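You operate a simulated robot arm through the tools that you are given. There is no shell and no other tool.

Carry out the task below with a simulated robot arm. There is one attempt and no reset: what you move stays moved.

Task
Finish cart D's blue-handled feeder: shut its cover, set 2 mm pitch, slide it home, lower the bar.
Fine: slide it without lifting it; the other feeders stay.

The check looks at the end state, three seconds after you hand in, the way a careful person would. Anything else that was tipped, shoved, dropped, spilled or broken makes it a failure. Lids that push on must go on centred and level and be pressed home; caps that screw on are set level and turned clockwise until they are tight.

Robot
A 7-joint arm with a two-finger parallel gripper, fixed in place. Base frame: the origin is at the foot of the arm, x ahead of it, y to its left, z up. Units: m, rad, N and s.
Its first joint turns from -2.601 to 2.601 rad. Payload 3.43 kg.
The TCP is the grasp point between the finger pads, 0.03 m short of the fingertips. In the tool frame z runs along the fingers and y along their closing line. Largest opening 0.094 m; finger width 0.028, thickness 0.01; the body of the gripper, 0.05 by 0.096 m, starts 0.055 m behind the TCP.
Orientation is that of the tool frame in the base frame, as a unit quaternion [x, y, z, w]. With the fingers straight down and closing along the base's y, the tool's x points along the base's -x, its y along +y and its z along -z.

Tools
- The arm moves only by the tool apply_moves. Its argument "targets" is one flat list of numbers, 7 for each row, row after row: the shift along the tool's x, y, z in units of 20 mm (1.0 is 20 mm), then the turn, a rotation vector about the tool's x, y, z in units of 4 degrees (1.0 is 4 degrees), then the opening, from 0 (shut) to 1 (fully open). In form: [tx, ty, tz, wx, wy, wz, claw, tx, ty, tz, wx, wy, wz, claw, ...]. A call has 1 to 20 rows; each row shifts and turns the commanded pose from where the row before left it, along the tool's axes as they then stand. A call with a number of a shift or a turn outside -1 to 1 is refused whole. A row lasts 0.2 s, in which the tool goes at most 0.05 m and 0.15 rad; a call with a longer step from one row to the next is refused whole, and so is a gripper value outside its range. Where a pose cannot be reached the arm comes as near as it can. A force on the tool above 90 N (or 10 N above the force at the start of the call, whichever is more), or a blocked arm, ends the call early, and 0.2 s more pass. The fingers move at their own pace (about 0.045 m/s each) and stop on an object; they squeeze with about 27 N. The grip force told is the motor's: it shows also when the fingers shut on nothing. Time passes only in rows, and 0.2 s behind the last, so rows that do not move let the fingers close. The reply holds the time, the measured pose of the TCP, the force on the tool along the base axes, the opening and the grip force, in the units named above and with some noise, with the torque about the TCP (base axes, N m) and any sound that the robot's microphone picked up.
- Cameras (640 x 400 px; columns grow to the right, rows downward): "scene" is fixed at [0.3981, 0.6494, 1.5044]; the picture's right is [-0.89, -0.45, 0.00], its down [-0.28, 0.56, -0.78] and it looks along [0.35, -0.69, -0.63] (base axes); focal length 344 px, centre (320, 200). "wrist" rides on the gripper at [0.076, 0.014, -0.103] in the tool frame; the picture's right is [-0.18, 0.98, 0.00], its down [-0.75, -0.14, -0.64] and it looks along [-0.63, -0.12, 0.77] (tool axes); focal length 243 px, centre (320, 200). There is no depth. A picture from a camera that has moved, and an enlarged one, comes with that camera's place and axes in the base frame and with its lens.
- get_image(camera): a new picture of that camera. The clock stands still meanwhile.
- zoom(camera, box): a new picture of the part [left, top, right, bottom] of that camera's present view, enlarged. The clock stands still meanwhile.
- finish_job(): hands the job in; it is judged then, once.

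Nothing tells you positions but the pictures and the camera data. Unless the task says otherwise, let go and move clear before handing in.

The tools are called after "Call:" by a JSON object that holds its "op" and its "data". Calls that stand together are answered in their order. apply_moves: Moves the arm, as the interface text tells. Its arguments: {"type":"object","properties":{"targets":{"type":"array"}},"required":["targets"]} The other tools are called the same way: get_image (camera) takes a picture; zoom (camera, box) takes an enlarged picture of a part of a camera's view; finish_job () hands the job in.

At the start:

```text
time: 0.0
tcp_pos: [0.9268, -0.3435, 1.117]
orientation: [0.0, 1.0, 0.0, 0.001]
contact_force: [0.2, -0.5, -0.1]
ft_torque: [-0.02, 0.01, -0.03]
grip_width: 0.0939
gripper_force: 0.0
```

scene: 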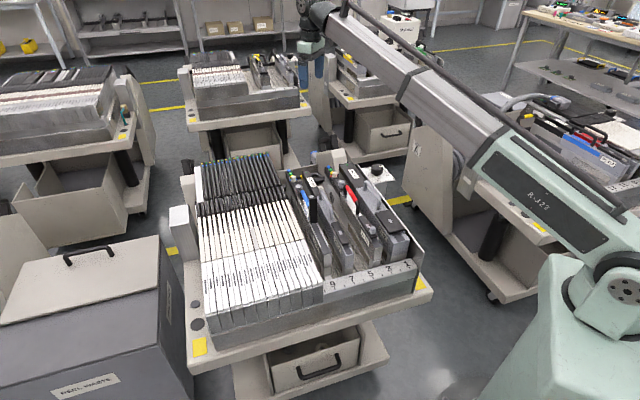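
wrist: 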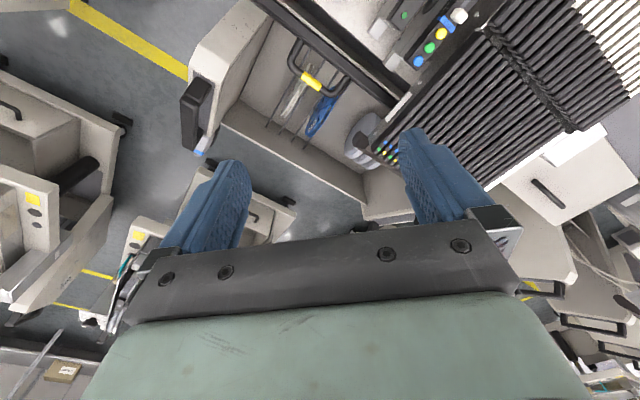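

I see several feeder carts; I need to identify cart D and its blue-handled feeder. I'll zoom in on the scene first.

Call:
{"op": "zoom", "data": {"camera": "scene", "box": [260, 140, 440, 320]}}

Call:
{"op": "zoom", "data": {"camera": "scene", "box": [480, 80, 640, 240]}}

Call:
{"op": "zoom", "data": {"camera": "scene", "box": [170, 30, 440, 150]}}

Call:
{"op": "zoom", "data": {"camera": "scene", "box": [160, 140, 440, 400]}}

Call:
{"op": "zoom", "data": {"camera": "wrist", "box": [180, 0, 520, 200]}}

```text
2.22 times, centred on (350, 230) of scene
camera zoom: at [0.3981, 0.6494, 1.5044], right [-0.89, -0.45, 0.0], down [-0.28, 0.56, -0.78], along [0.35, -0.69, -0.63], focal length 764 px, centre (253, 133)
```

zoom: 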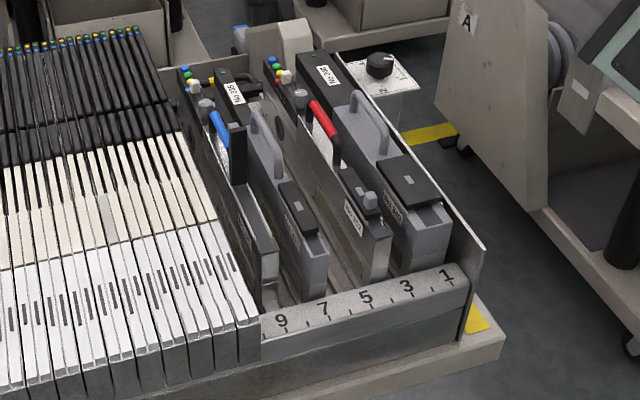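

```text
2.50 times, centred on (560, 160) of scene
camera zoom: at [0.3981, 0.6494, 1.5044], right [-0.89, -0.45, 0.0], down [-0.28, 0.56, -0.78], along [0.35, -0.69, -0.63], focal length 859 px, centre (-280, 300)
```

zoom: 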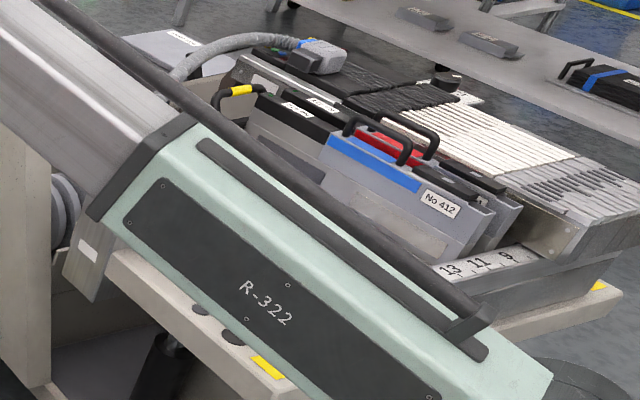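

```text
2.37 times, centred on (305, 90) of scene
camera zoom: at [0.3981, 0.6494, 1.5044], right [-0.89, -0.45, 0.0], down [-0.28, 0.56, -0.78], along [0.35, -0.69, -0.63], focal length 815 px, centre (356, 461)
```

zoom: 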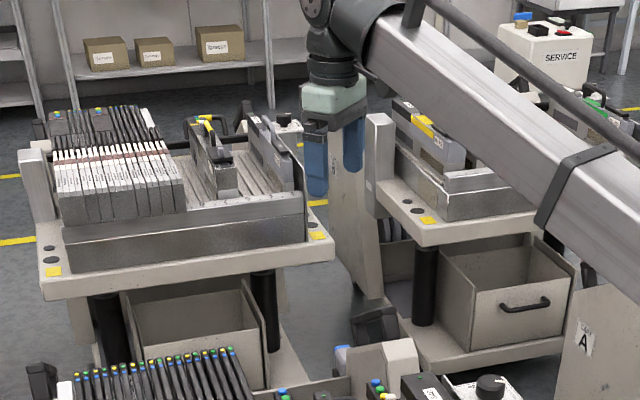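

```text
1.54 times, centred on (300, 270) of scene
camera zoom: at [0.3981, 0.6494, 1.5044], right [-0.89, -0.45, 0.0], down [-0.28, 0.56, -0.78], along [0.35, -0.69, -0.63], focal length 529 px, centre (351, 92)
```

zoom: 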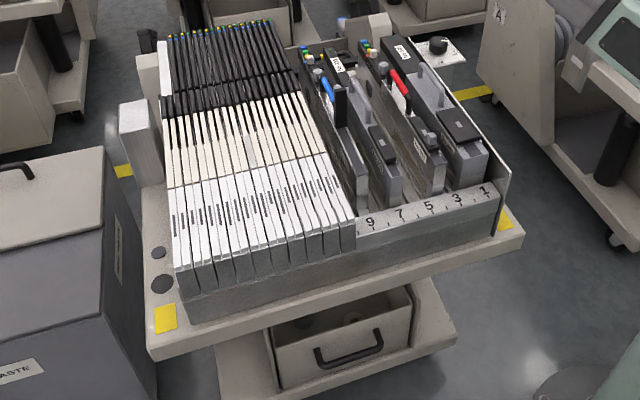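

```text
1.88 times, centred on (350, 100) of wrist
camera zoom: at [0.8509, -0.3281, 1.2194], right [0.18, 0.98, 0.0], down [0.75, -0.14, 0.64], along [0.63, -0.12, -0.77], focal length 457 px, centre (264, 388)
```

zoom: 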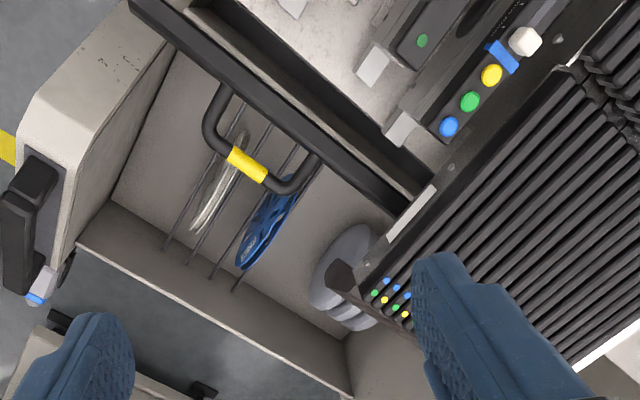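

The near cart has a feeder with a blue handle next to the full block, another with a red handle, a knob on a panel at its far right corner and a bar with a yellow grip. I'll zoom in further to read the labels.

Call:
{"op": "zoom", "data": {"camera": "scene", "box": [300, 150, 360, 190]}}

Call:
{"op": "zoom", "data": {"camera": "scene", "box": [280, 165, 345, 275]}}

Call:
{"op": "zoom", "data": {"camera": "scene", "box": [340, 145, 400, 190]}}

Call:
{"op": "zoom", "data": {"camera": "scene", "box": [320, 160, 420, 280]}}

Call:
{"op": "zoom", "data": {"camera": "scene", "box": [160, 150, 300, 250]}}

Call:
{"op": "zoom", "data": {"camera": "scene", "box": [0, 50, 200, 250]}}

```text
10.00 times, centred on (330, 170) of scene
camera zoom: at [0.3981, 0.6494, 1.5044], right [-0.89, -0.45, 0.0], down [-0.28, 0.56, -0.78], along [0.35, -0.69, -0.63], focal length 3437 px, centre (220, 500)
```

zoom: 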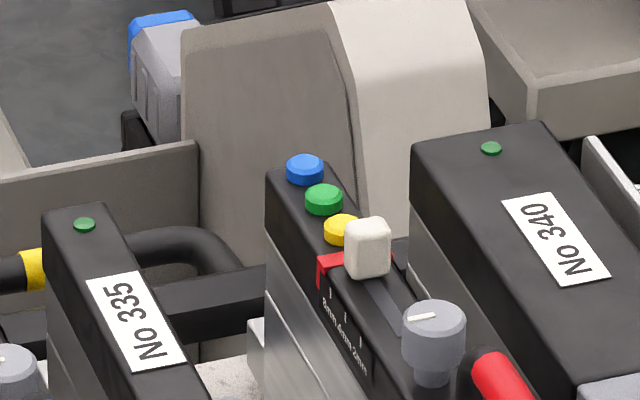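

```text
3.64 times, centred on (312, 220) of scene
camera zoom: at [0.3981, 0.6494, 1.5044], right [-0.89, -0.45, 0.0], down [-0.28, 0.56, -0.78], along [0.35, -0.69, -0.63], focal length 1250 px, centre (347, 127)
```

zoom: 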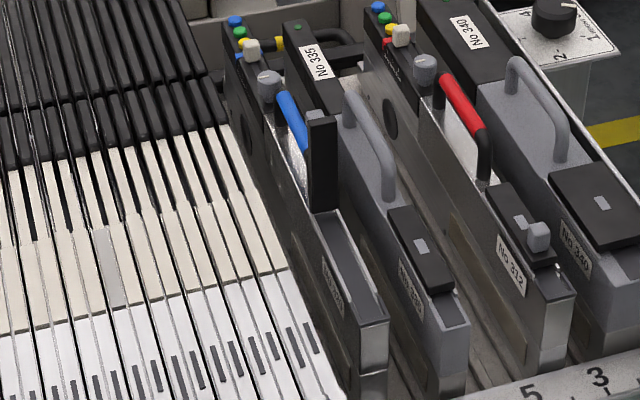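

```text
8.89 times, centred on (370, 168) of scene
camera zoom: at [0.3981, 0.6494, 1.5044], right [-0.89, -0.45, 0.0], down [-0.28, 0.56, -0.78], along [0.35, -0.69, -0.63], focal length 3055 px, centre (-124, 489)
```

zoom: 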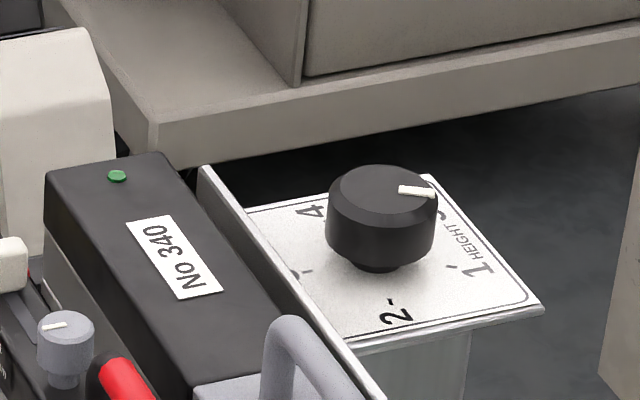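

```text
3.33 times, centred on (370, 220) of scene
camera zoom: at [0.3981, 0.6494, 1.5044], right [-0.89, -0.45, 0.0], down [-0.28, 0.56, -0.78], along [0.35, -0.69, -0.63], focal length 1146 px, centre (153, 133)
```

zoom: 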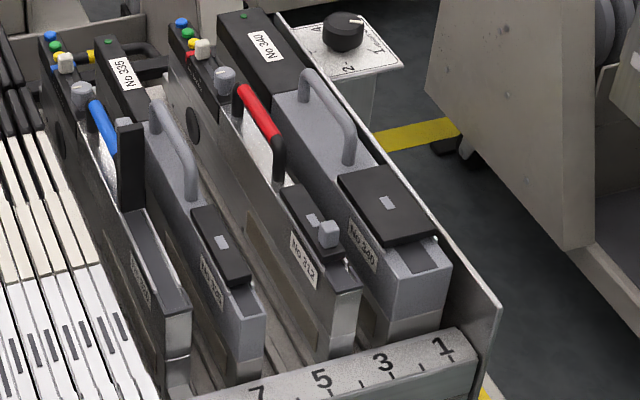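

```text
4.00 times, centred on (230, 200) of scene
camera zoom: at [0.3981, 0.6494, 1.5044], right [-0.89, -0.45, 0.0], down [-0.28, 0.56, -0.78], along [0.35, -0.69, -0.63], focal length 1375 px, centre (680, 200)
```

zoom: 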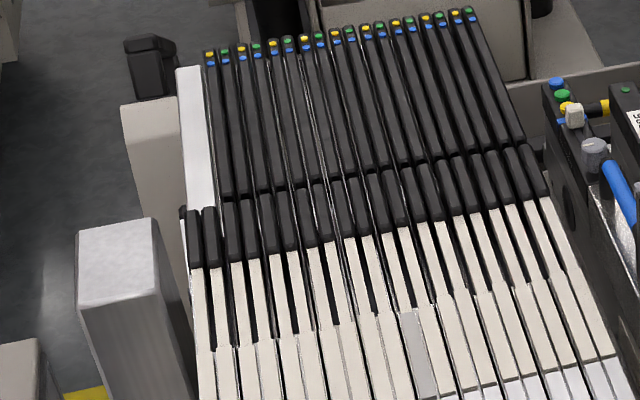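

```text
2.00 times, centred on (100, 150) of scene
camera zoom: at [0.3981, 0.6494, 1.5044], right [-0.89, -0.45, 0.0], down [-0.28, 0.56, -0.78], along [0.35, -0.69, -0.63], focal length 687 px, centre (760, 300)
```

zoom: 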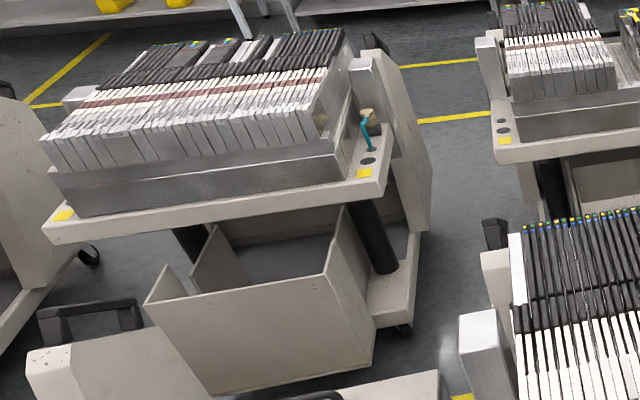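

The near cart's blue-handled feeder (around x 0.7–0.9, y 0.05 to −0.15, z ≈ 0.8) has its black cover standing open, and its white slider sits on an 8/4/2 mm scale. I'll move the wrist camera high above this cart for a closer look.

Call:
{"op": "apply_moves", "data": {"targets": [0.36, 1, 0, 0, 0, 0, 1, 0.36, 1, 0, 0, 0, 0, 1, 0.36, 1, 0, 0, 0, 0, 1, 0.36, 1, 0, 0, 0, 0, 1, 0.36, 1, 0, 0, 0, 0, 1, 0.36, 1, 0, 0, 0, 0, 1, 0.36, 1, 0, 0, 0, 0, 1, 0.36, 1, 0, 0, 0, 0, 1, 0.36, 1, 0, 0, 0, 0, 1, 0.36, 1, 0, 0, 0, 0, 1, 0.36, 1, 0, 0, 0, 0, 1, 0.36, 1, 0, 0, 0, 0, 1, 0.36, 1, 0, 0, 0, 0, 1, 0.36, 1, 0, 0, 0, 0, 1]}}

Call:
{"op": "get_image", "data": {"camera": "wrist"}}

Call:
{"op": "get_image", "data": {"camera": "scene"}}

```text
time: 3.0
tcp_pos: [0.8251, -0.0631, 1.1151]
orientation: [0.0, 1.0, 0.0, 0.0]
contact_force: [0.7, -0.2, -0.7]
ft_torque: [-0.01, 0.0, -0.02]
grip_width: 0.094
gripper_force: 0.1
```

```text
taken
camera wrist: at [0.7499, -0.0478, 1.2183], right [0.18, 0.98, 0.0], down [0.75, -0.14, 0.64], along [0.63, -0.12, -0.77], focal length 243 px, centre (320, 200)
```

wrist: 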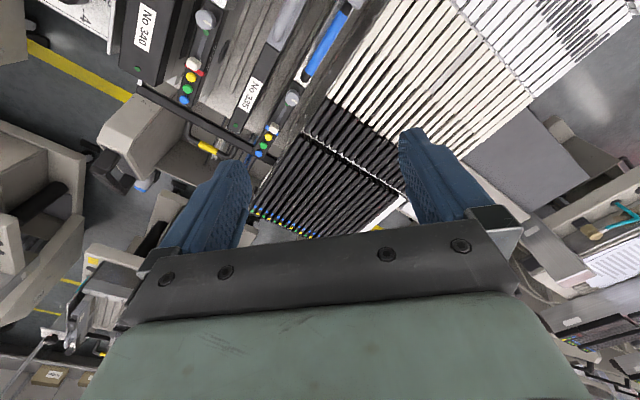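

```text
taken
```

scene: 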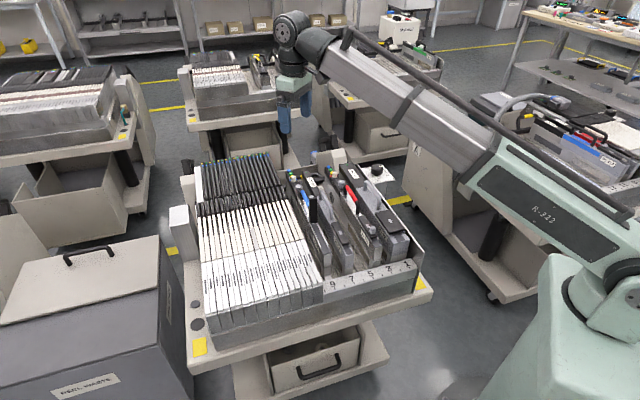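

The camera now sees the buttons end of the feeders. I'll move it nearer the front and turn the tool about 43° so it looks along the feeders.

Call:
{"op": "apply_moves", "data": {"targets": [0.94, 0.7, 0, 0, 0, 0, 1, 0.94, 0.7, 0, 0, 0, 0, 1, 0.94, 0.7, 0, 0, 0, 0, 1, 0.94, 0.7, 0, 0, 0, 0, 1, 0.94, 0.7, 0, 0, 0, 0, 1, 0.94, 0.7, 0, 0, 0, 0, 1, 0.94, 0.7, 0, 0, 0, 0, 1, 0.94, 0.7, 0, 0, 0, 0, 1, 0, 0, 0, 0, 0, 1, 1, 0, 0, 0, 0, 0, 1, 1, 0, 0, 0, 0, 0, 1, 1, 0, 0, 0, 0, 0, 1, 1, 0, 0, 0, 0, 0, 1, 1, 0, 0, 0, 0, 0, 1, 1, 0, 0, 0, 0, 0, 1, 1, 0, 0, 0, 0, 0, 1, 1, 0, 0, 0, 0, 0, 1, 1, 0, 0, 0, 0, 0, 1, 1, 0, 0, 0, 0, 0, 0.75, 1]}}

Call:
{"op": "get_image", "data": {"camera": "wrist"}}

Call:
{"op": "get_image", "data": {"camera": "scene"}}

```text
time: 7.0
tcp_pos: [0.6812, 0.0502, 1.1022]
orientation: [0.367, 0.93, 0.002, 0.004]
contact_force: [-0.1, -1.1, -0.2]
ft_torque: [-0.01, -0.01, -0.01]
grip_width: 0.0939
gripper_force: 0.1
out of reach, approached as far as the arm can: row 7, 8
```

```text
taken
camera wrist: at [0.6355, 0.1125, 1.2055], right [0.81, 0.59, 0.01], down [0.45, -0.62, 0.65], along [0.39, -0.52, -0.76], focal length 243 px, centre (320, 200)
```

wrist: 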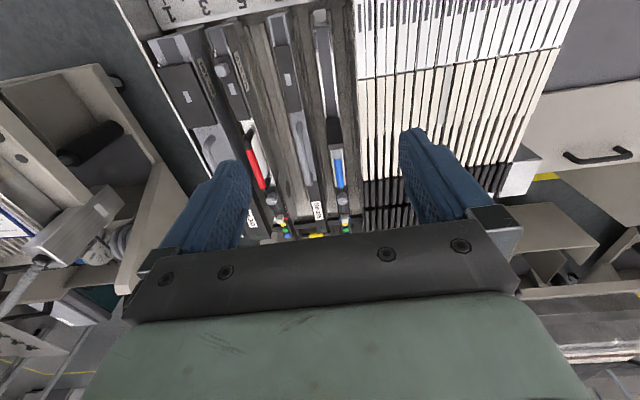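

```text
taken
```

scene: 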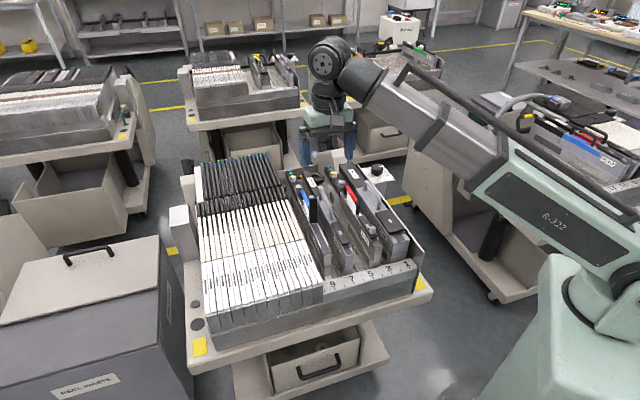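

Now the camera looks along the feeders from the numbered front rail. I'll zoom in on the details.

Call:
{"op": "zoom", "data": {"camera": "wrist", "box": [220, 0, 400, 120]}}

Call:
{"op": "zoom", "data": {"camera": "wrist", "box": [230, 130, 380, 245]}}

Call:
{"op": "zoom", "data": {"camera": "wrist", "box": [120, 0, 300, 120]}}

```text
3.33 times, centred on (310, 60) of wrist
camera zoom: at [0.6355, 0.1125, 1.2055], right [0.81, 0.59, 0.01], down [0.45, -0.62, 0.65], along [0.39, -0.52, -0.76], focal length 809 px, centre (353, 667)
```

zoom: 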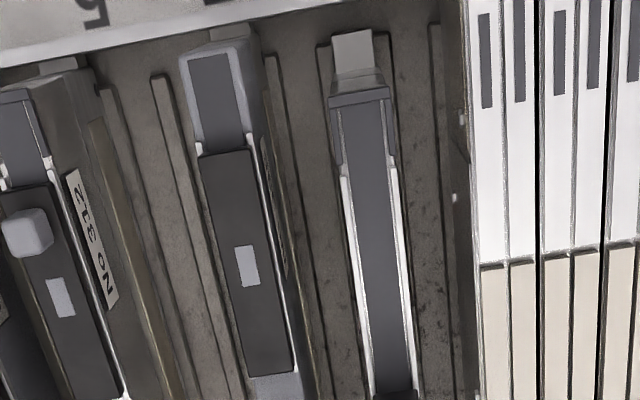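

```text
3.48 times, centred on (305, 188) of wrist
camera zoom: at [0.6355, 0.1125, 1.2055], right [0.81, 0.59, 0.01], down [0.45, -0.62, 0.65], along [0.39, -0.52, -0.76], focal length 844 px, centre (372, 244)
```

zoom: 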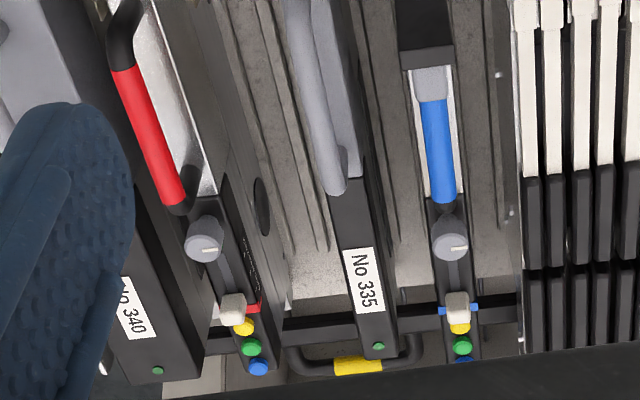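

```text
3.33 times, centred on (210, 60) of wrist
camera zoom: at [0.6355, 0.1125, 1.2055], right [0.81, 0.59, 0.01], down [0.45, -0.62, 0.65], along [0.39, -0.52, -0.76], focal length 809 px, centre (687, 667)
```

zoom: 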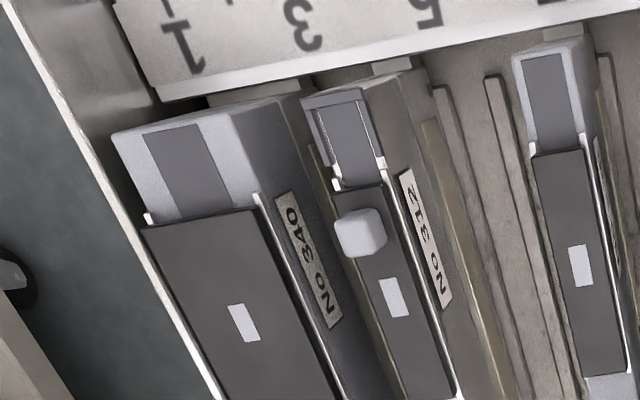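

The blue feeder's front sits about 2 cm further from the numbered rail than its neighbour No 312, so home is toward that rail. I'll look closely at the blue feeder's slider, scale and cover.

Call:
{"op": "zoom", "data": {"camera": "scene", "box": [283, 160, 323, 185]}}

Call:
{"op": "zoom", "data": {"camera": "scene", "box": [290, 175, 340, 230]}}

Call:
{"op": "zoom", "data": {"camera": "scene", "box": [305, 210, 355, 290]}}

Call:
{"op": "zoom", "data": {"camera": "wrist", "box": [320, 180, 380, 220]}}

Call:
{"op": "zoom", "data": {"camera": "scene", "box": [325, 155, 365, 180]}}

```text
16.00 times, centred on (303, 172) of scene
camera zoom: at [0.3981, 0.6494, 1.5044], right [-0.89, -0.45, 0.0], down [-0.28, 0.56, -0.78], along [0.35, -0.69, -0.63], focal length 5499 px, centre (592, 640)
```

zoom: 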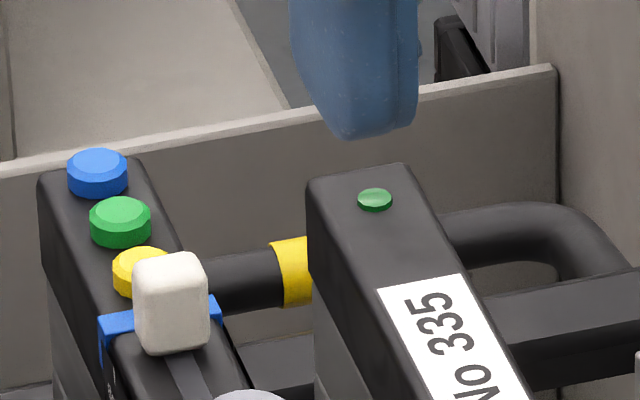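

```text
7.27 times, centred on (315, 202) of scene
camera zoom: at [0.3981, 0.6494, 1.5044], right [-0.89, -0.45, 0.0], down [-0.28, 0.56, -0.78], along [0.35, -0.69, -0.63], focal length 2500 px, centre (356, 182)
```

zoom: 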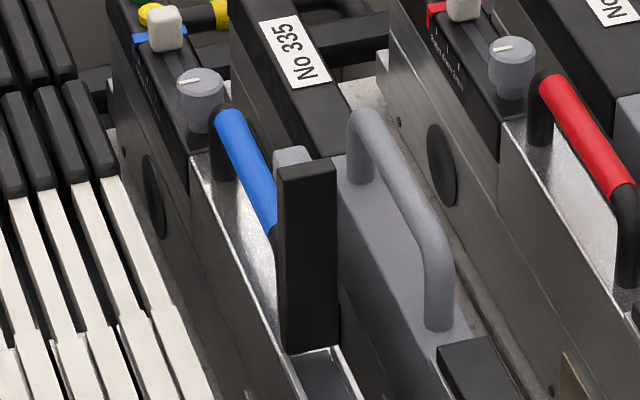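

```text
5.00 times, centred on (330, 250) of scene
camera zoom: at [0.3981, 0.6494, 1.5044], right [-0.89, -0.45, 0.0], down [-0.28, 0.56, -0.78], along [0.35, -0.69, -0.63], focal length 1718 px, centre (270, -50)
```

zoom: 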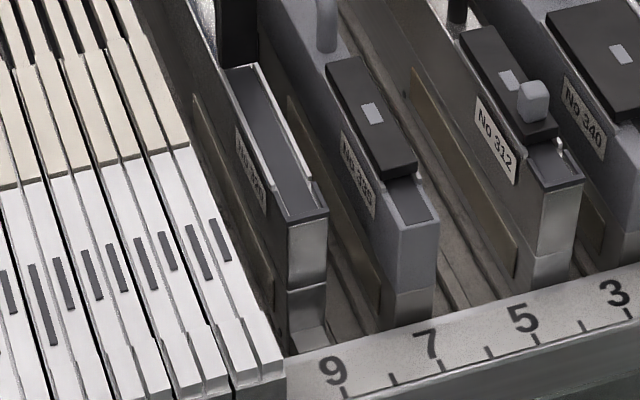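

```text
10.00 times, centred on (350, 200) of wrist
camera zoom: at [0.6355, 0.1125, 1.2055], right [0.81, 0.59, 0.01], down [0.45, -0.62, 0.65], along [0.39, -0.52, -0.76], focal length 2426 px, centre (20, 200)
```

zoom: 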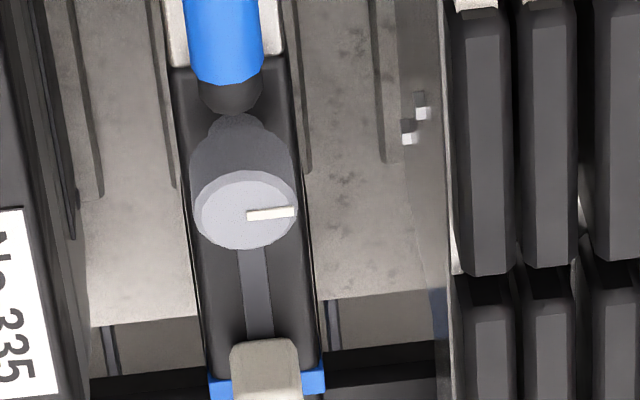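

```text
16.00 times, centred on (345, 168) of scene
camera zoom: at [0.3981, 0.6494, 1.5044], right [-0.89, -0.45, 0.0], down [-0.28, 0.56, -0.78], along [0.35, -0.69, -0.63], focal length 5499 px, centre (-80, 720)
```

zoom: 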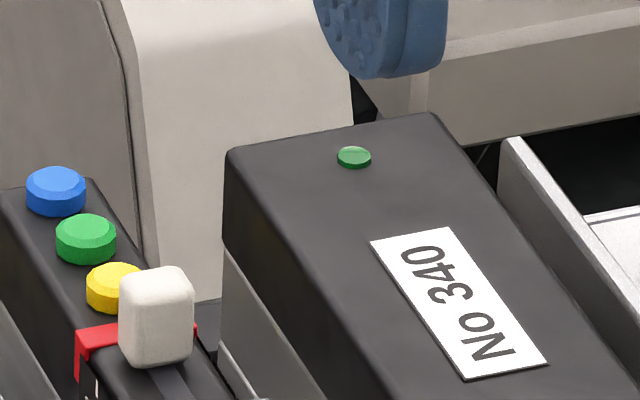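

The white slider (blue pointer) sits at the 8 mm end and the cover stands about 9 cm tall at its hinge. A black bar with a yellow U-grip lies behind the feeders. I'll move round to look at that bar from the side.

Call:
{"op": "apply_moves", "data": {"targets": [-1, -0.65, 0, 0, 0, 0, 1, -1, -0.65, 0, 0, 0, 0, 1, -1, -0.65, 0, 0, 0, 0, 1, -1, -0.65, 0, 0, 0, 0, 1, -1, -0.65, 0, 0, 0, 0, 1, -1, -0.65, 0, 0, 0, 0, 1, -1, -0.65, 0, 0, 0, 0, 1, -1, -0.65, 0, 0, 0, 0, 1, -1, -0.65, 0, 0, 0, 0, 1, -1, -0.65, 0, 0, 0, 0, 1, -1, -0.65, 0, 0, 0, 0, 1, -1, -0.65, 0, 0, 0, 0, 1, -1, -0.65, 0, 0, 0, 0, 1, -1, -0.65, 0, 0, 0, 0, 1, -1, -0.65, 0, 0, 0, 0, 1, -1, -0.65, 0, 0, 0, 0, 1, -1, -0.65, 0, 0, 0, 0, 1, -1, -0.65, 0, 0, 0, 0, 1, -1, -0.65, 0, 0, 0, 0, 1, -1, -0.65, 0, 0, 0, 0, 1]}}

Call:
{"op": "apply_moves", "data": {"targets": [0, 0, 0, 0, 0, -1, 1, 0, 0, 0, 0, 0, -1, 1, 0, 0, 0, 0, 0, -1, 1, 0, 0, 0, 0, 0, -1, 1, 0, 0, 0, 0, 0, -1, 1, 0, 0, 0, 0, 0, -1, 1, 0, 0, 0, 0, 0, -1, 1, 0, 0, 0, 0, 0, -1, 1, 0, 0, 0, 0, 0, -1, 1, 0, 0, 0, 0, 0, -1, 1, 0, 0, 0, 0, 0, -1, 1, 0, 0, 0, 0, 0, -1, 1, 0, 0, 0, 0, 0, -1, 1, 0, 0, 0, 0, 0, -1, 1, 0, 0, 0, 0, 0, -1, 1, 0, 0, 0, 0, 0, -1, 1, 0, 0, 0, 0, 0, -1, 1, 0, 0, 0, 0, 0, -1, 1, 0, 0, 0, 0, 0, -1, 1, 0, 0, 0, 0, 0, -1, 1]}}

Call:
{"op": "get_image", "data": {"camera": "wrist"}}

Call:
{"op": "get_image", "data": {"camera": "scene"}}

```text
time: 11.2
tcp_pos: [0.7971, -0.4138, 1.1052]
orientation: [0.367, 0.93, -0.001, 0.0]
contact_force: [0.5, 0.0, 0.2]
ft_torque: [0.0, 0.02, 0.0]
grip_width: 0.0942
gripper_force: 0.0
```

```text
time: 15.4
tcp_pos: [0.7968, -0.4137, 1.1056]
orientation: [-0.317, 0.948, -0.001, -0.001]
contact_force: [0.2, 0.7, -0.6]
ft_torque: [0.0, 0.01, 0.02]
grip_width: 0.0943
gripper_force: 0.1
```

```text
taken
camera wrist: at [0.7279, -0.4473, 1.2069], right [-0.45, 0.9, 0.0], down [0.69, 0.34, 0.64], along [0.57, 0.29, -0.77], focal length 243 px, centre (320, 200)
```

wrist: 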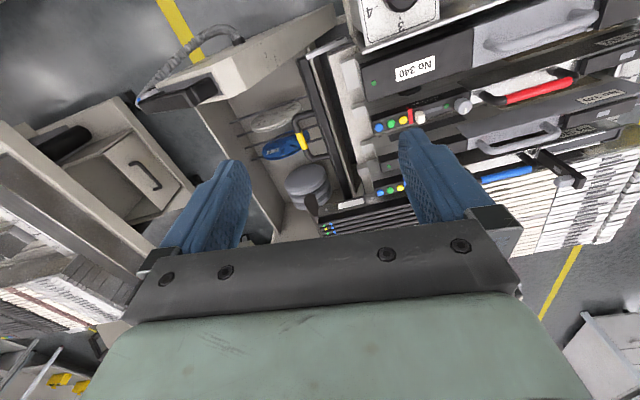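

```text
taken
```

scene: 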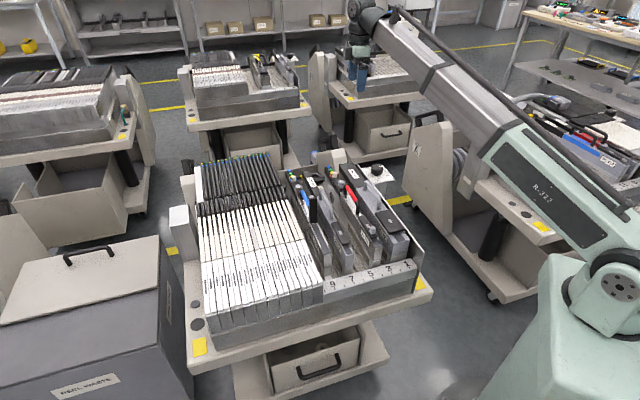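

Call:
{"op": "zoom", "data": {"camera": "wrist", "box": [230, 20, 430, 220]}}

Call:
{"op": "zoom", "data": {"camera": "wrist", "box": [340, 90, 420, 150]}}

Call:
{"op": "zoom", "data": {"camera": "wrist", "box": [460, 90, 640, 200]}}

Call:
{"op": "zoom", "data": {"camera": "wrist", "box": [270, 90, 370, 160]}}

Call:
{"op": "zoom", "data": {"camera": "wrist", "box": [0, 0, 340, 220]}}

```text
2.00 times, centred on (330, 120) of wrist
camera zoom: at [0.7279, -0.4473, 1.2069], right [-0.45, 0.9, 0.0], down [0.69, 0.34, 0.64], along [0.57, 0.29, -0.77], focal length 485 px, centre (300, 360)
```

zoom: 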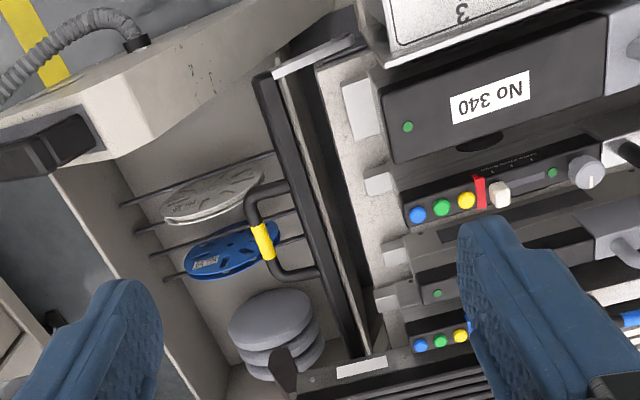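

```text
6.67 times, centred on (380, 120) of wrist
camera zoom: at [0.7279, -0.4473, 1.2069], right [-0.45, 0.9, 0.0], down [0.69, 0.34, 0.64], along [0.57, 0.29, -0.77], focal length 1618 px, centre (-80, 733)
```

zoom: 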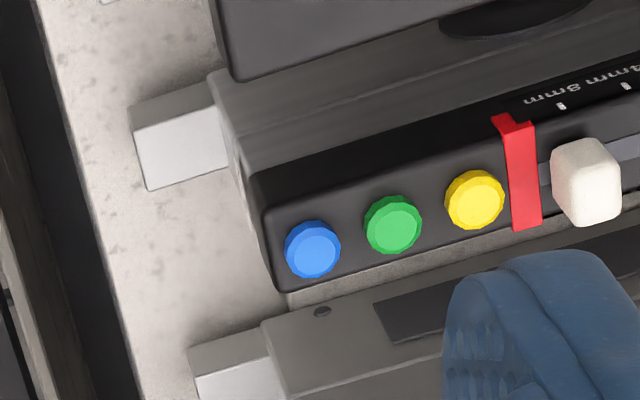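

```text
3.56 times, centred on (550, 145) of wrist
camera zoom: at [0.7279, -0.4473, 1.2069], right [-0.45, 0.9, 0.0], down [0.69, 0.34, 0.64], along [0.57, 0.29, -0.77], focal length 863 px, centre (-498, 396)
```

zoom: 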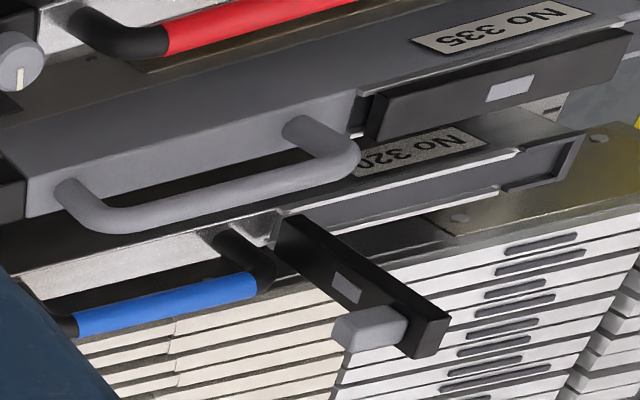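

```text
5.71 times, centred on (320, 125) of wrist
camera zoom: at [0.7279, -0.4473, 1.2069], right [-0.45, 0.9, 0.0], down [0.69, 0.34, 0.64], along [0.57, 0.29, -0.77], focal length 1386 px, centre (320, 629)
```

zoom: 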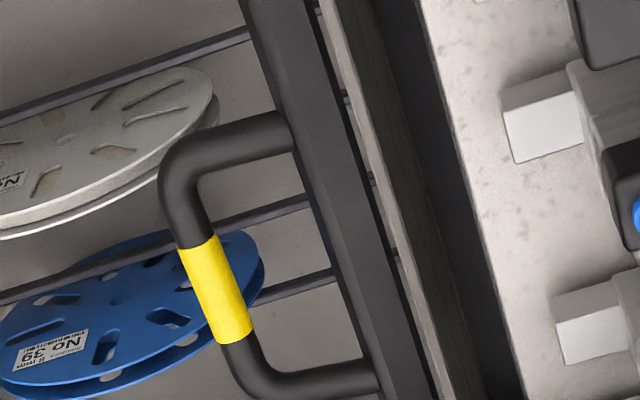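

```text
1.82 times, centred on (170, 110) of wrist
camera zoom: at [0.7279, -0.4473, 1.2069], right [-0.45, 0.9, 0.0], down [0.69, 0.34, 0.64], along [0.57, 0.29, -0.77], focal length 441 px, centre (593, 364)
```

zoom: 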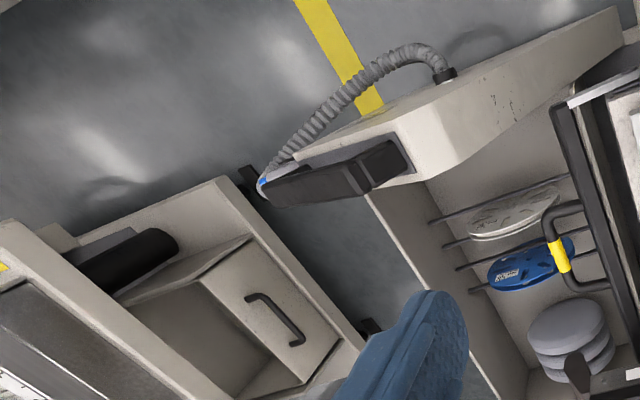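

The bar lies behind the feeders' rear ends at about z 0.70, on short silver arms, with its yellow grip pointing away from the feeders. I'll lower and tilt the wrist camera to see the bar and its pivots in profile.

Call:
{"op": "apply_moves", "data": {"targets": [0.865, -0.5, 0, 0, 0, 0, 1, 0.865, -0.5, 0, 0, 0, 0, 1, 0.865, -0.5, 0, 0, 0, 0, 1, 0.865, -0.5, 0, 0, 0, 0, 1, 0, 0, 0, 0, 0, -1, 1, 0, 0, 0, 0, 0, -1, 1, 0, 0, 1, 0, 0, 0, 1, 0, 0, 1, 0, 0, 0, 1, 0, 0, 1, 0, 0, 0, 1, 0, 0, 1, 0, 0, 0, 1, 0, 0, 1, 0, 0, 0, 1, 0, 0, 1, 0, 0, 0, 1, 0, 0, 1, 0, 0, 0, 1, 0, 0, 1, 0, 0, 0, 1, 0, 0, 1, 0, 0, 0, 1, 0, 0, 1, 0, 0, 0, 1]}}

Call:
{"op": "apply_moves", "data": {"targets": [0, 0, 0, 0, -1, 0, 1, 0, 0, 0, 0, -1, 0, 1, 0, 0, 0, 0, -1, 0, 1, 0, 0, 0, 0, -1, 0, 1, 0, 0, 0, 0, -1, 0, 1, 0, 0, 0, 0, -1, 0, 1, 0, 0, 0, 0, -1, 0, 1, 0, 0, 0, 0, -1, 0, 1]}}

Call:
{"op": "get_image", "data": {"camera": "wrist"}}

Call:
{"op": "get_image", "data": {"camera": "scene"}}

```text
time: 18.8
tcp_pos: [0.7644, -0.4854, 0.9048]
orientation: [-0.383, 0.924, -0.001, 0.0]
contact_force: [-1.1, 0.1, -0.2]
ft_torque: [0.0, 0.01, 0.01]
grip_width: 0.094
gripper_force: 0.1
```

```text
time: 20.6
tcp_pos: [0.7642, -0.487, 0.9052]
orientation: [-0.368, 0.888, 0.106, 0.256]
contact_force: [-0.8, 0.3, 0.0]
ft_torque: [0.01, 0.04, -0.02]
grip_width: 0.094
gripper_force: 0.0
```

```text
taken
camera wrist: at [0.6715, -0.5604, 0.9509], right [-0.58, 0.81, 0.1], down [0.31, 0.11, 0.94], along [0.75, 0.58, -0.31], focal length 243 px, centre (320, 200)
```

wrist: 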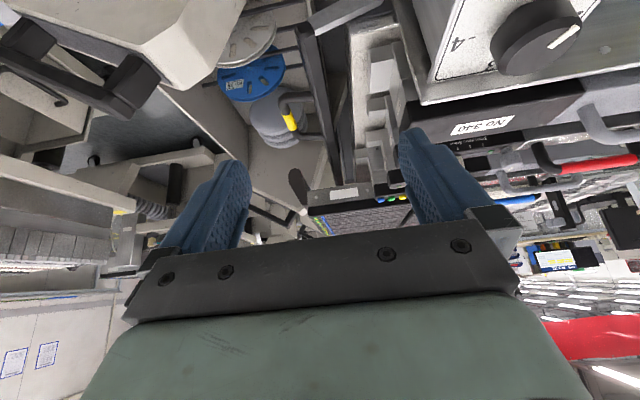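

```text
taken
```

scene: 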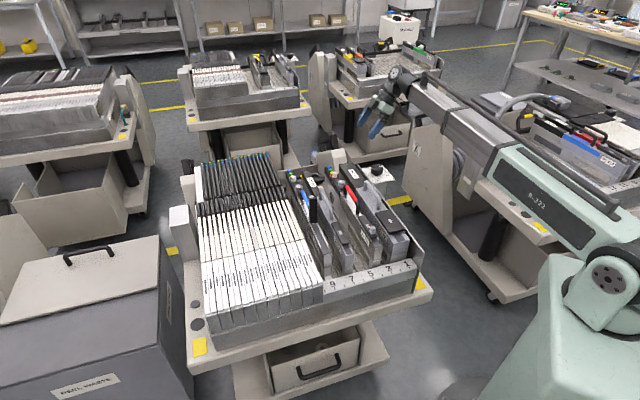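

Image-down is world-up here. I'll zoom in on the bar and its arm.

Call:
{"op": "zoom", "data": {"camera": "wrist", "box": [200, 0, 420, 210]}}

Call:
{"op": "zoom", "data": {"camera": "wrist", "box": [260, 80, 420, 220]}}

Call:
{"op": "zoom", "data": {"camera": "wrist", "box": [270, 0, 420, 110]}}

Call:
{"op": "zoom", "data": {"camera": "scene", "box": [180, 40, 310, 130]}}

Call:
{"op": "zoom", "data": {"camera": "scene", "box": [310, 40, 450, 140]}}

Call:
{"op": "zoom", "data": {"camera": "scene", "box": [490, 85, 620, 190]}}

```text
1.90 times, centred on (310, 105) of wrist
camera zoom: at [0.6715, -0.5604, 0.9509], right [-0.58, 0.81, 0.1], down [0.31, 0.11, 0.94], along [0.75, 0.58, -0.31], focal length 462 px, centre (339, 381)
```

zoom: 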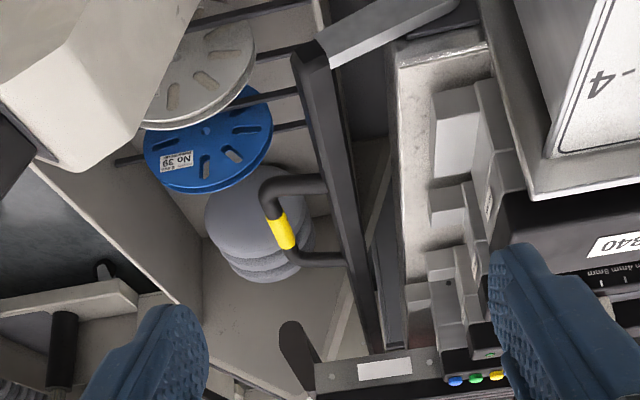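

```text
2.86 times, centred on (340, 150) of wrist
camera zoom: at [0.6715, -0.5604, 0.9509], right [-0.58, 0.81, 0.1], down [0.31, 0.11, 0.94], along [0.75, 0.58, -0.31], focal length 693 px, centre (263, 343)
```

zoom: 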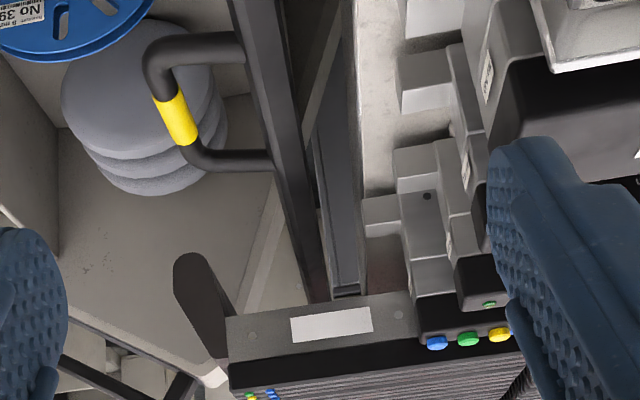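

```text
3.64 times, centred on (345, 55) of wrist
camera zoom: at [0.6715, -0.5604, 0.9509], right [-0.58, 0.81, 0.1], down [0.31, 0.11, 0.94], along [0.75, 0.58, -0.31], focal length 882 px, centre (229, 727)
```

zoom: 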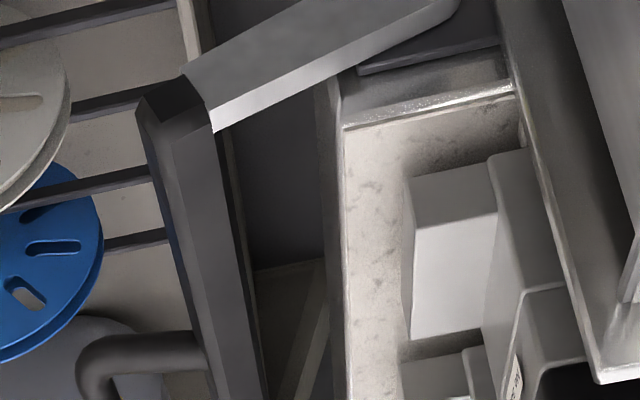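

```text
4.44 times, centred on (245, 85) of scene
camera zoom: at [0.3981, 0.6494, 1.5044], right [-0.89, -0.45, 0.0], down [-0.28, 0.56, -0.78], along [0.35, -0.69, -0.63], focal length 1528 px, centre (653, 711)
```

zoom: 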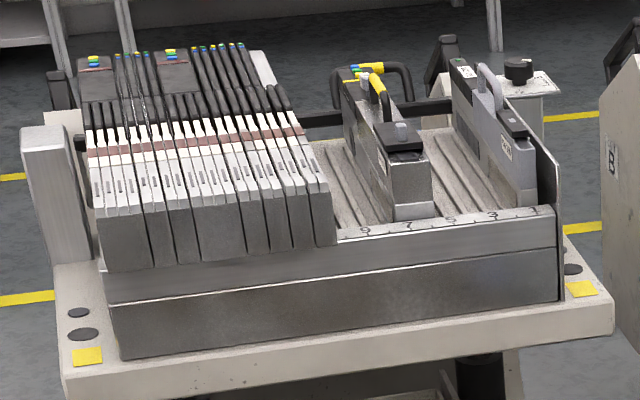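

```text
4.00 times, centred on (380, 90) of scene
camera zoom: at [0.3981, 0.6494, 1.5044], right [-0.89, -0.45, 0.0], down [-0.28, 0.56, -0.78], along [0.35, -0.69, -0.63], focal length 1375 px, centre (80, 640)
```

zoom: 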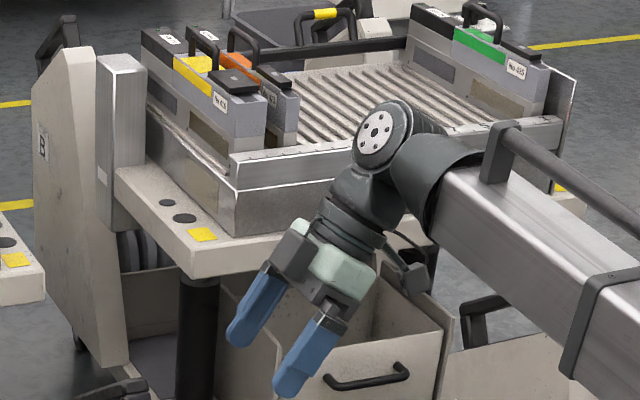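

```text
3.81 times, centred on (555, 138) of scene
camera zoom: at [0.3981, 0.6494, 1.5044], right [-0.89, -0.45, 0.0], down [-0.28, 0.56, -0.78], along [0.35, -0.69, -0.63], focal length 1309 px, centre (-575, 438)
```

zoom: 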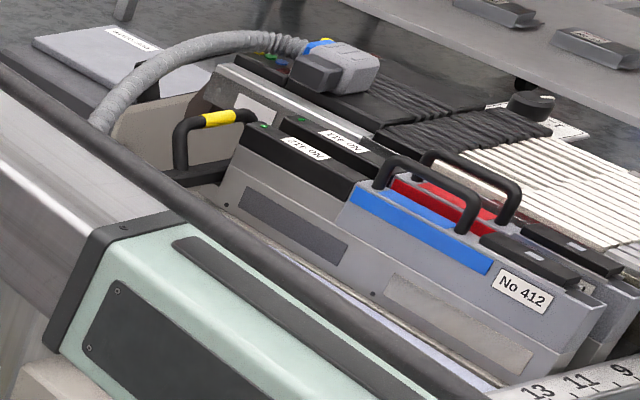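

The arm measures out as horizontal here (pivot near s = −0.05, bar at −0.13, grip at −0.20, all z ≈ 0.68), while other carts show the grip standing up. I'll look at those bars in more detail to learn which state is "lowered", and try to find the cart letters.

Call:
{"op": "zoom", "data": {"camera": "scene", "box": [370, 38, 425, 72]}}

Call:
{"op": "zoom", "data": {"camera": "scene", "box": [240, 50, 305, 90]}}

Call:
{"op": "zoom", "data": {"camera": "scene", "box": [500, 95, 570, 145]}}

Call:
{"op": "zoom", "data": {"camera": "scene", "box": [270, 150, 400, 200]}}

Call:
{"op": "zoom", "data": {"camera": "scene", "box": [160, 150, 240, 220]}}

Call:
{"op": "zoom", "data": {"camera": "wrist", "box": [420, 90, 640, 260]}}

```text
11.64 times, centred on (398, 55) of scene
camera zoom: at [0.3981, 0.6494, 1.5044], right [-0.89, -0.45, 0.0], down [-0.28, 0.56, -0.78], along [0.35, -0.69, -0.63], focal length 3999 px, centre (-582, 1887)
```

zoom: 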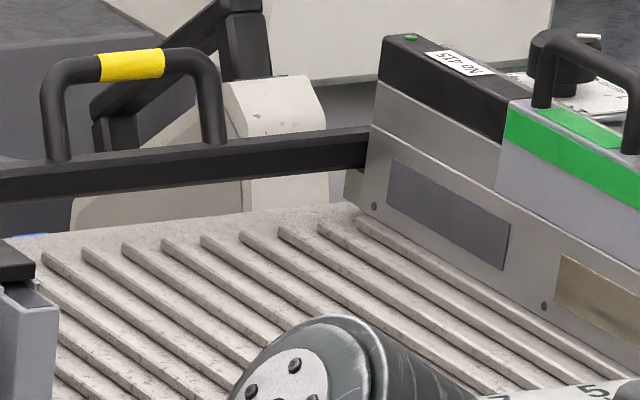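

```text
9.85 times, centred on (272, 70) of scene
camera zoom: at [0.3981, 0.6494, 1.5044], right [-0.89, -0.45, 0.0], down [-0.28, 0.56, -0.78], along [0.35, -0.69, -0.63], focal length 3384 px, centre (788, 1480)
```

zoom: 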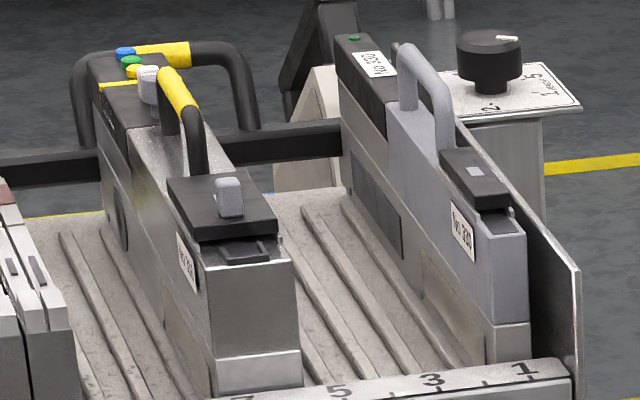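

```text
8.00 times, centred on (535, 120) of scene
camera zoom: at [0.3981, 0.6494, 1.5044], right [-0.89, -0.45, 0.0], down [-0.28, 0.56, -0.78], along [0.35, -0.69, -0.63], focal length 2750 px, centre (-1400, 840)
```

zoom: 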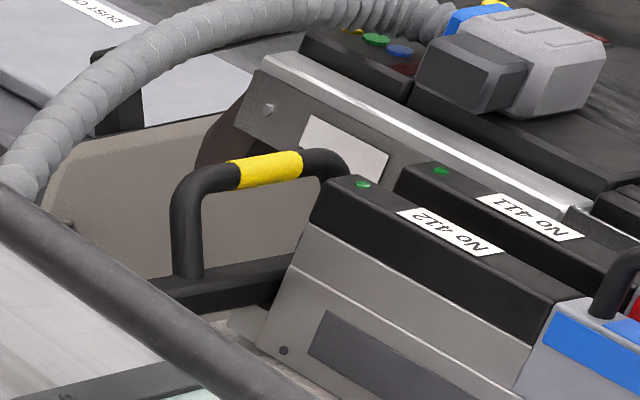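

```text
4.92 times, centred on (335, 175) of scene
camera zoom: at [0.3981, 0.6494, 1.5044], right [-0.89, -0.45, 0.0], down [-0.28, 0.56, -0.78], along [0.35, -0.69, -0.63], focal length 1692 px, centre (246, 323)
```

zoom: 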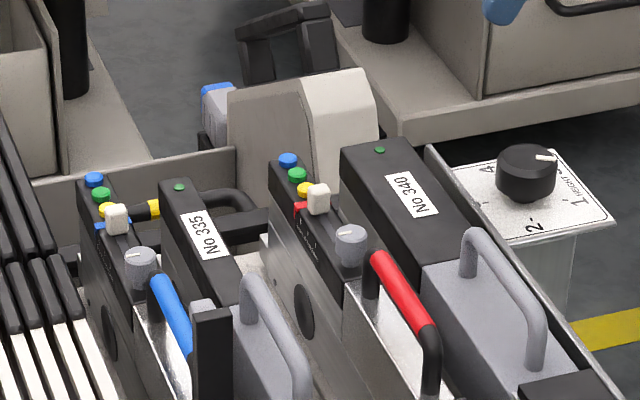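

```text
5.71 times, centred on (200, 185) of scene
camera zoom: at [0.3981, 0.6494, 1.5044], right [-0.89, -0.45, 0.0], down [-0.28, 0.56, -0.78], along [0.35, -0.69, -0.63], focal length 1964 px, centre (1006, 286)
```

zoom: 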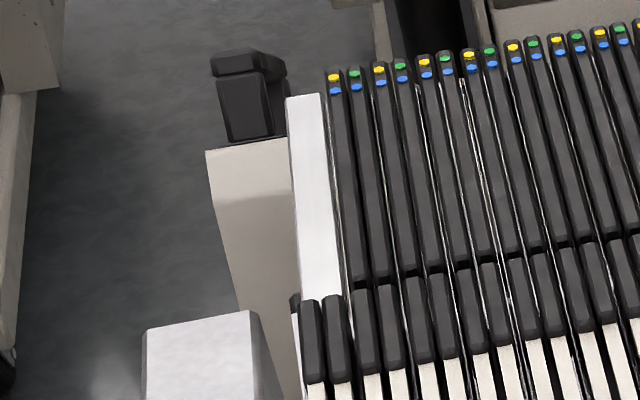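

```text
2.35 times, centred on (530, 175) of wrist
camera zoom: at [0.6715, -0.5604, 0.9509], right [-0.58, 0.81, 0.1], down [0.31, 0.11, 0.94], along [0.75, 0.58, -0.31], focal length 571 px, centre (-174, 259)
```

zoom: 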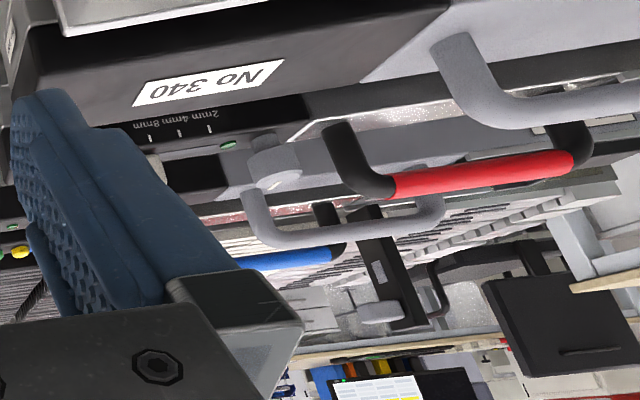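

In the other carts the bar rests right behind the feeders on their rear tabs with the grip standing up. Here it's folded back, grip pointing outward. I'll change the tilt slightly to see the arm's pivot clearly.

Call:
{"op": "apply_moves", "data": {"targets": [0, 0, 0, 0, 1, 0, 1, 0, 0, 0, 0, 1, 0, 1, 0, 0, 0, 0, 1, 0, 1, 0, 0, 0, 0, 1, 0, 1]}}

Call:
{"op": "zoom", "data": {"camera": "wrist", "box": [270, 0, 430, 100]}}

Call:
{"op": "zoom", "data": {"camera": "wrist", "box": [310, 20, 370, 60]}}

Call:
{"op": "zoom", "data": {"camera": "wrist", "box": [290, 80, 410, 220]}}

Call:
{"op": "get_image", "data": {"camera": "wrist"}}

```text
time: 21.6
tcp_pos: [0.7647, -0.4872, 0.9034]
orientation: [-0.379, 0.915, 0.053, 0.128]
contact_force: [-0.1, -0.1, 0.2]
ft_torque: [0.04, -0.03, 0.0]
grip_width: 0.0938
gripper_force: 0.1
```

```text
4.00 times, centred on (350, 50) of wrist
camera zoom: at [0.6837, -0.5483, 0.9821], right [-0.57, 0.82, 0.05], down [0.49, 0.29, 0.82], along [0.66, 0.49, -0.56], focal length 970 px, centre (200, 800)
```

zoom: 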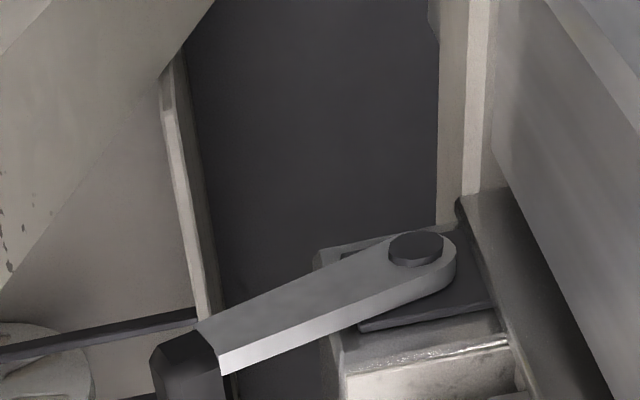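

```text
10.00 times, centred on (340, 40) of wrist
camera zoom: at [0.6837, -0.5483, 0.9821], right [-0.57, 0.82, 0.05], down [0.49, 0.29, 0.82], along [0.66, 0.49, -0.56], focal length 2426 px, centre (120, 1800)
```

zoom: 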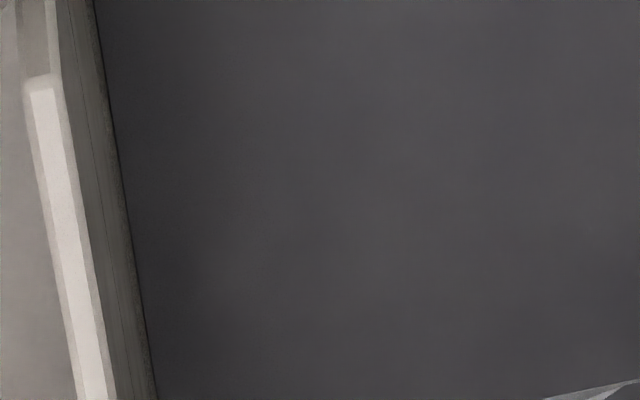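

```text
2.86 times, centred on (350, 150) of wrist
camera zoom: at [0.6837, -0.5483, 0.9821], right [-0.57, 0.82, 0.05], down [0.49, 0.29, 0.82], along [0.66, 0.49, -0.56], focal length 693 px, centre (234, 343)
```

zoom: 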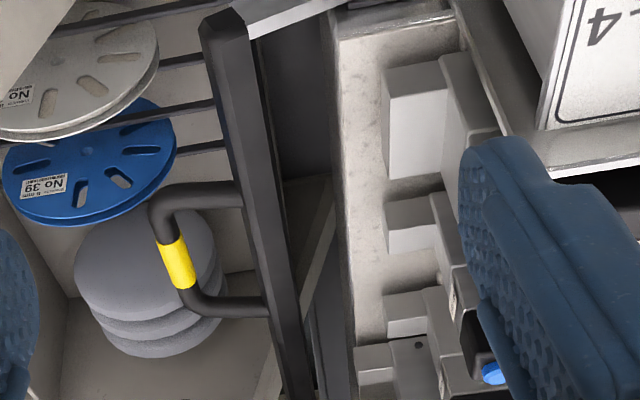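

```text
taken
camera wrist: at [0.6837, -0.5483, 0.9821], right [-0.57, 0.82, 0.05], down [0.49, 0.29, 0.82], along [0.66, 0.49, -0.56], focal length 243 px, centre (320, 200)
```

wrist: 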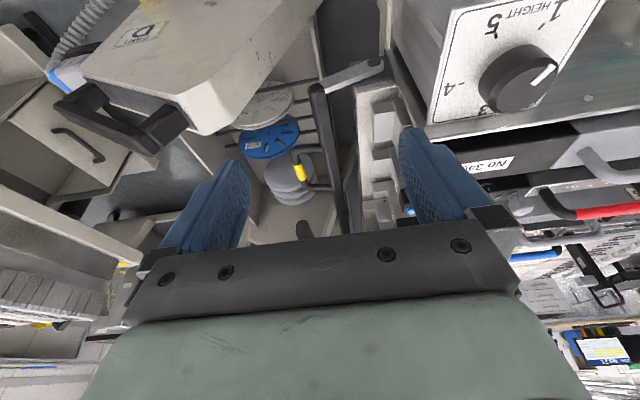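

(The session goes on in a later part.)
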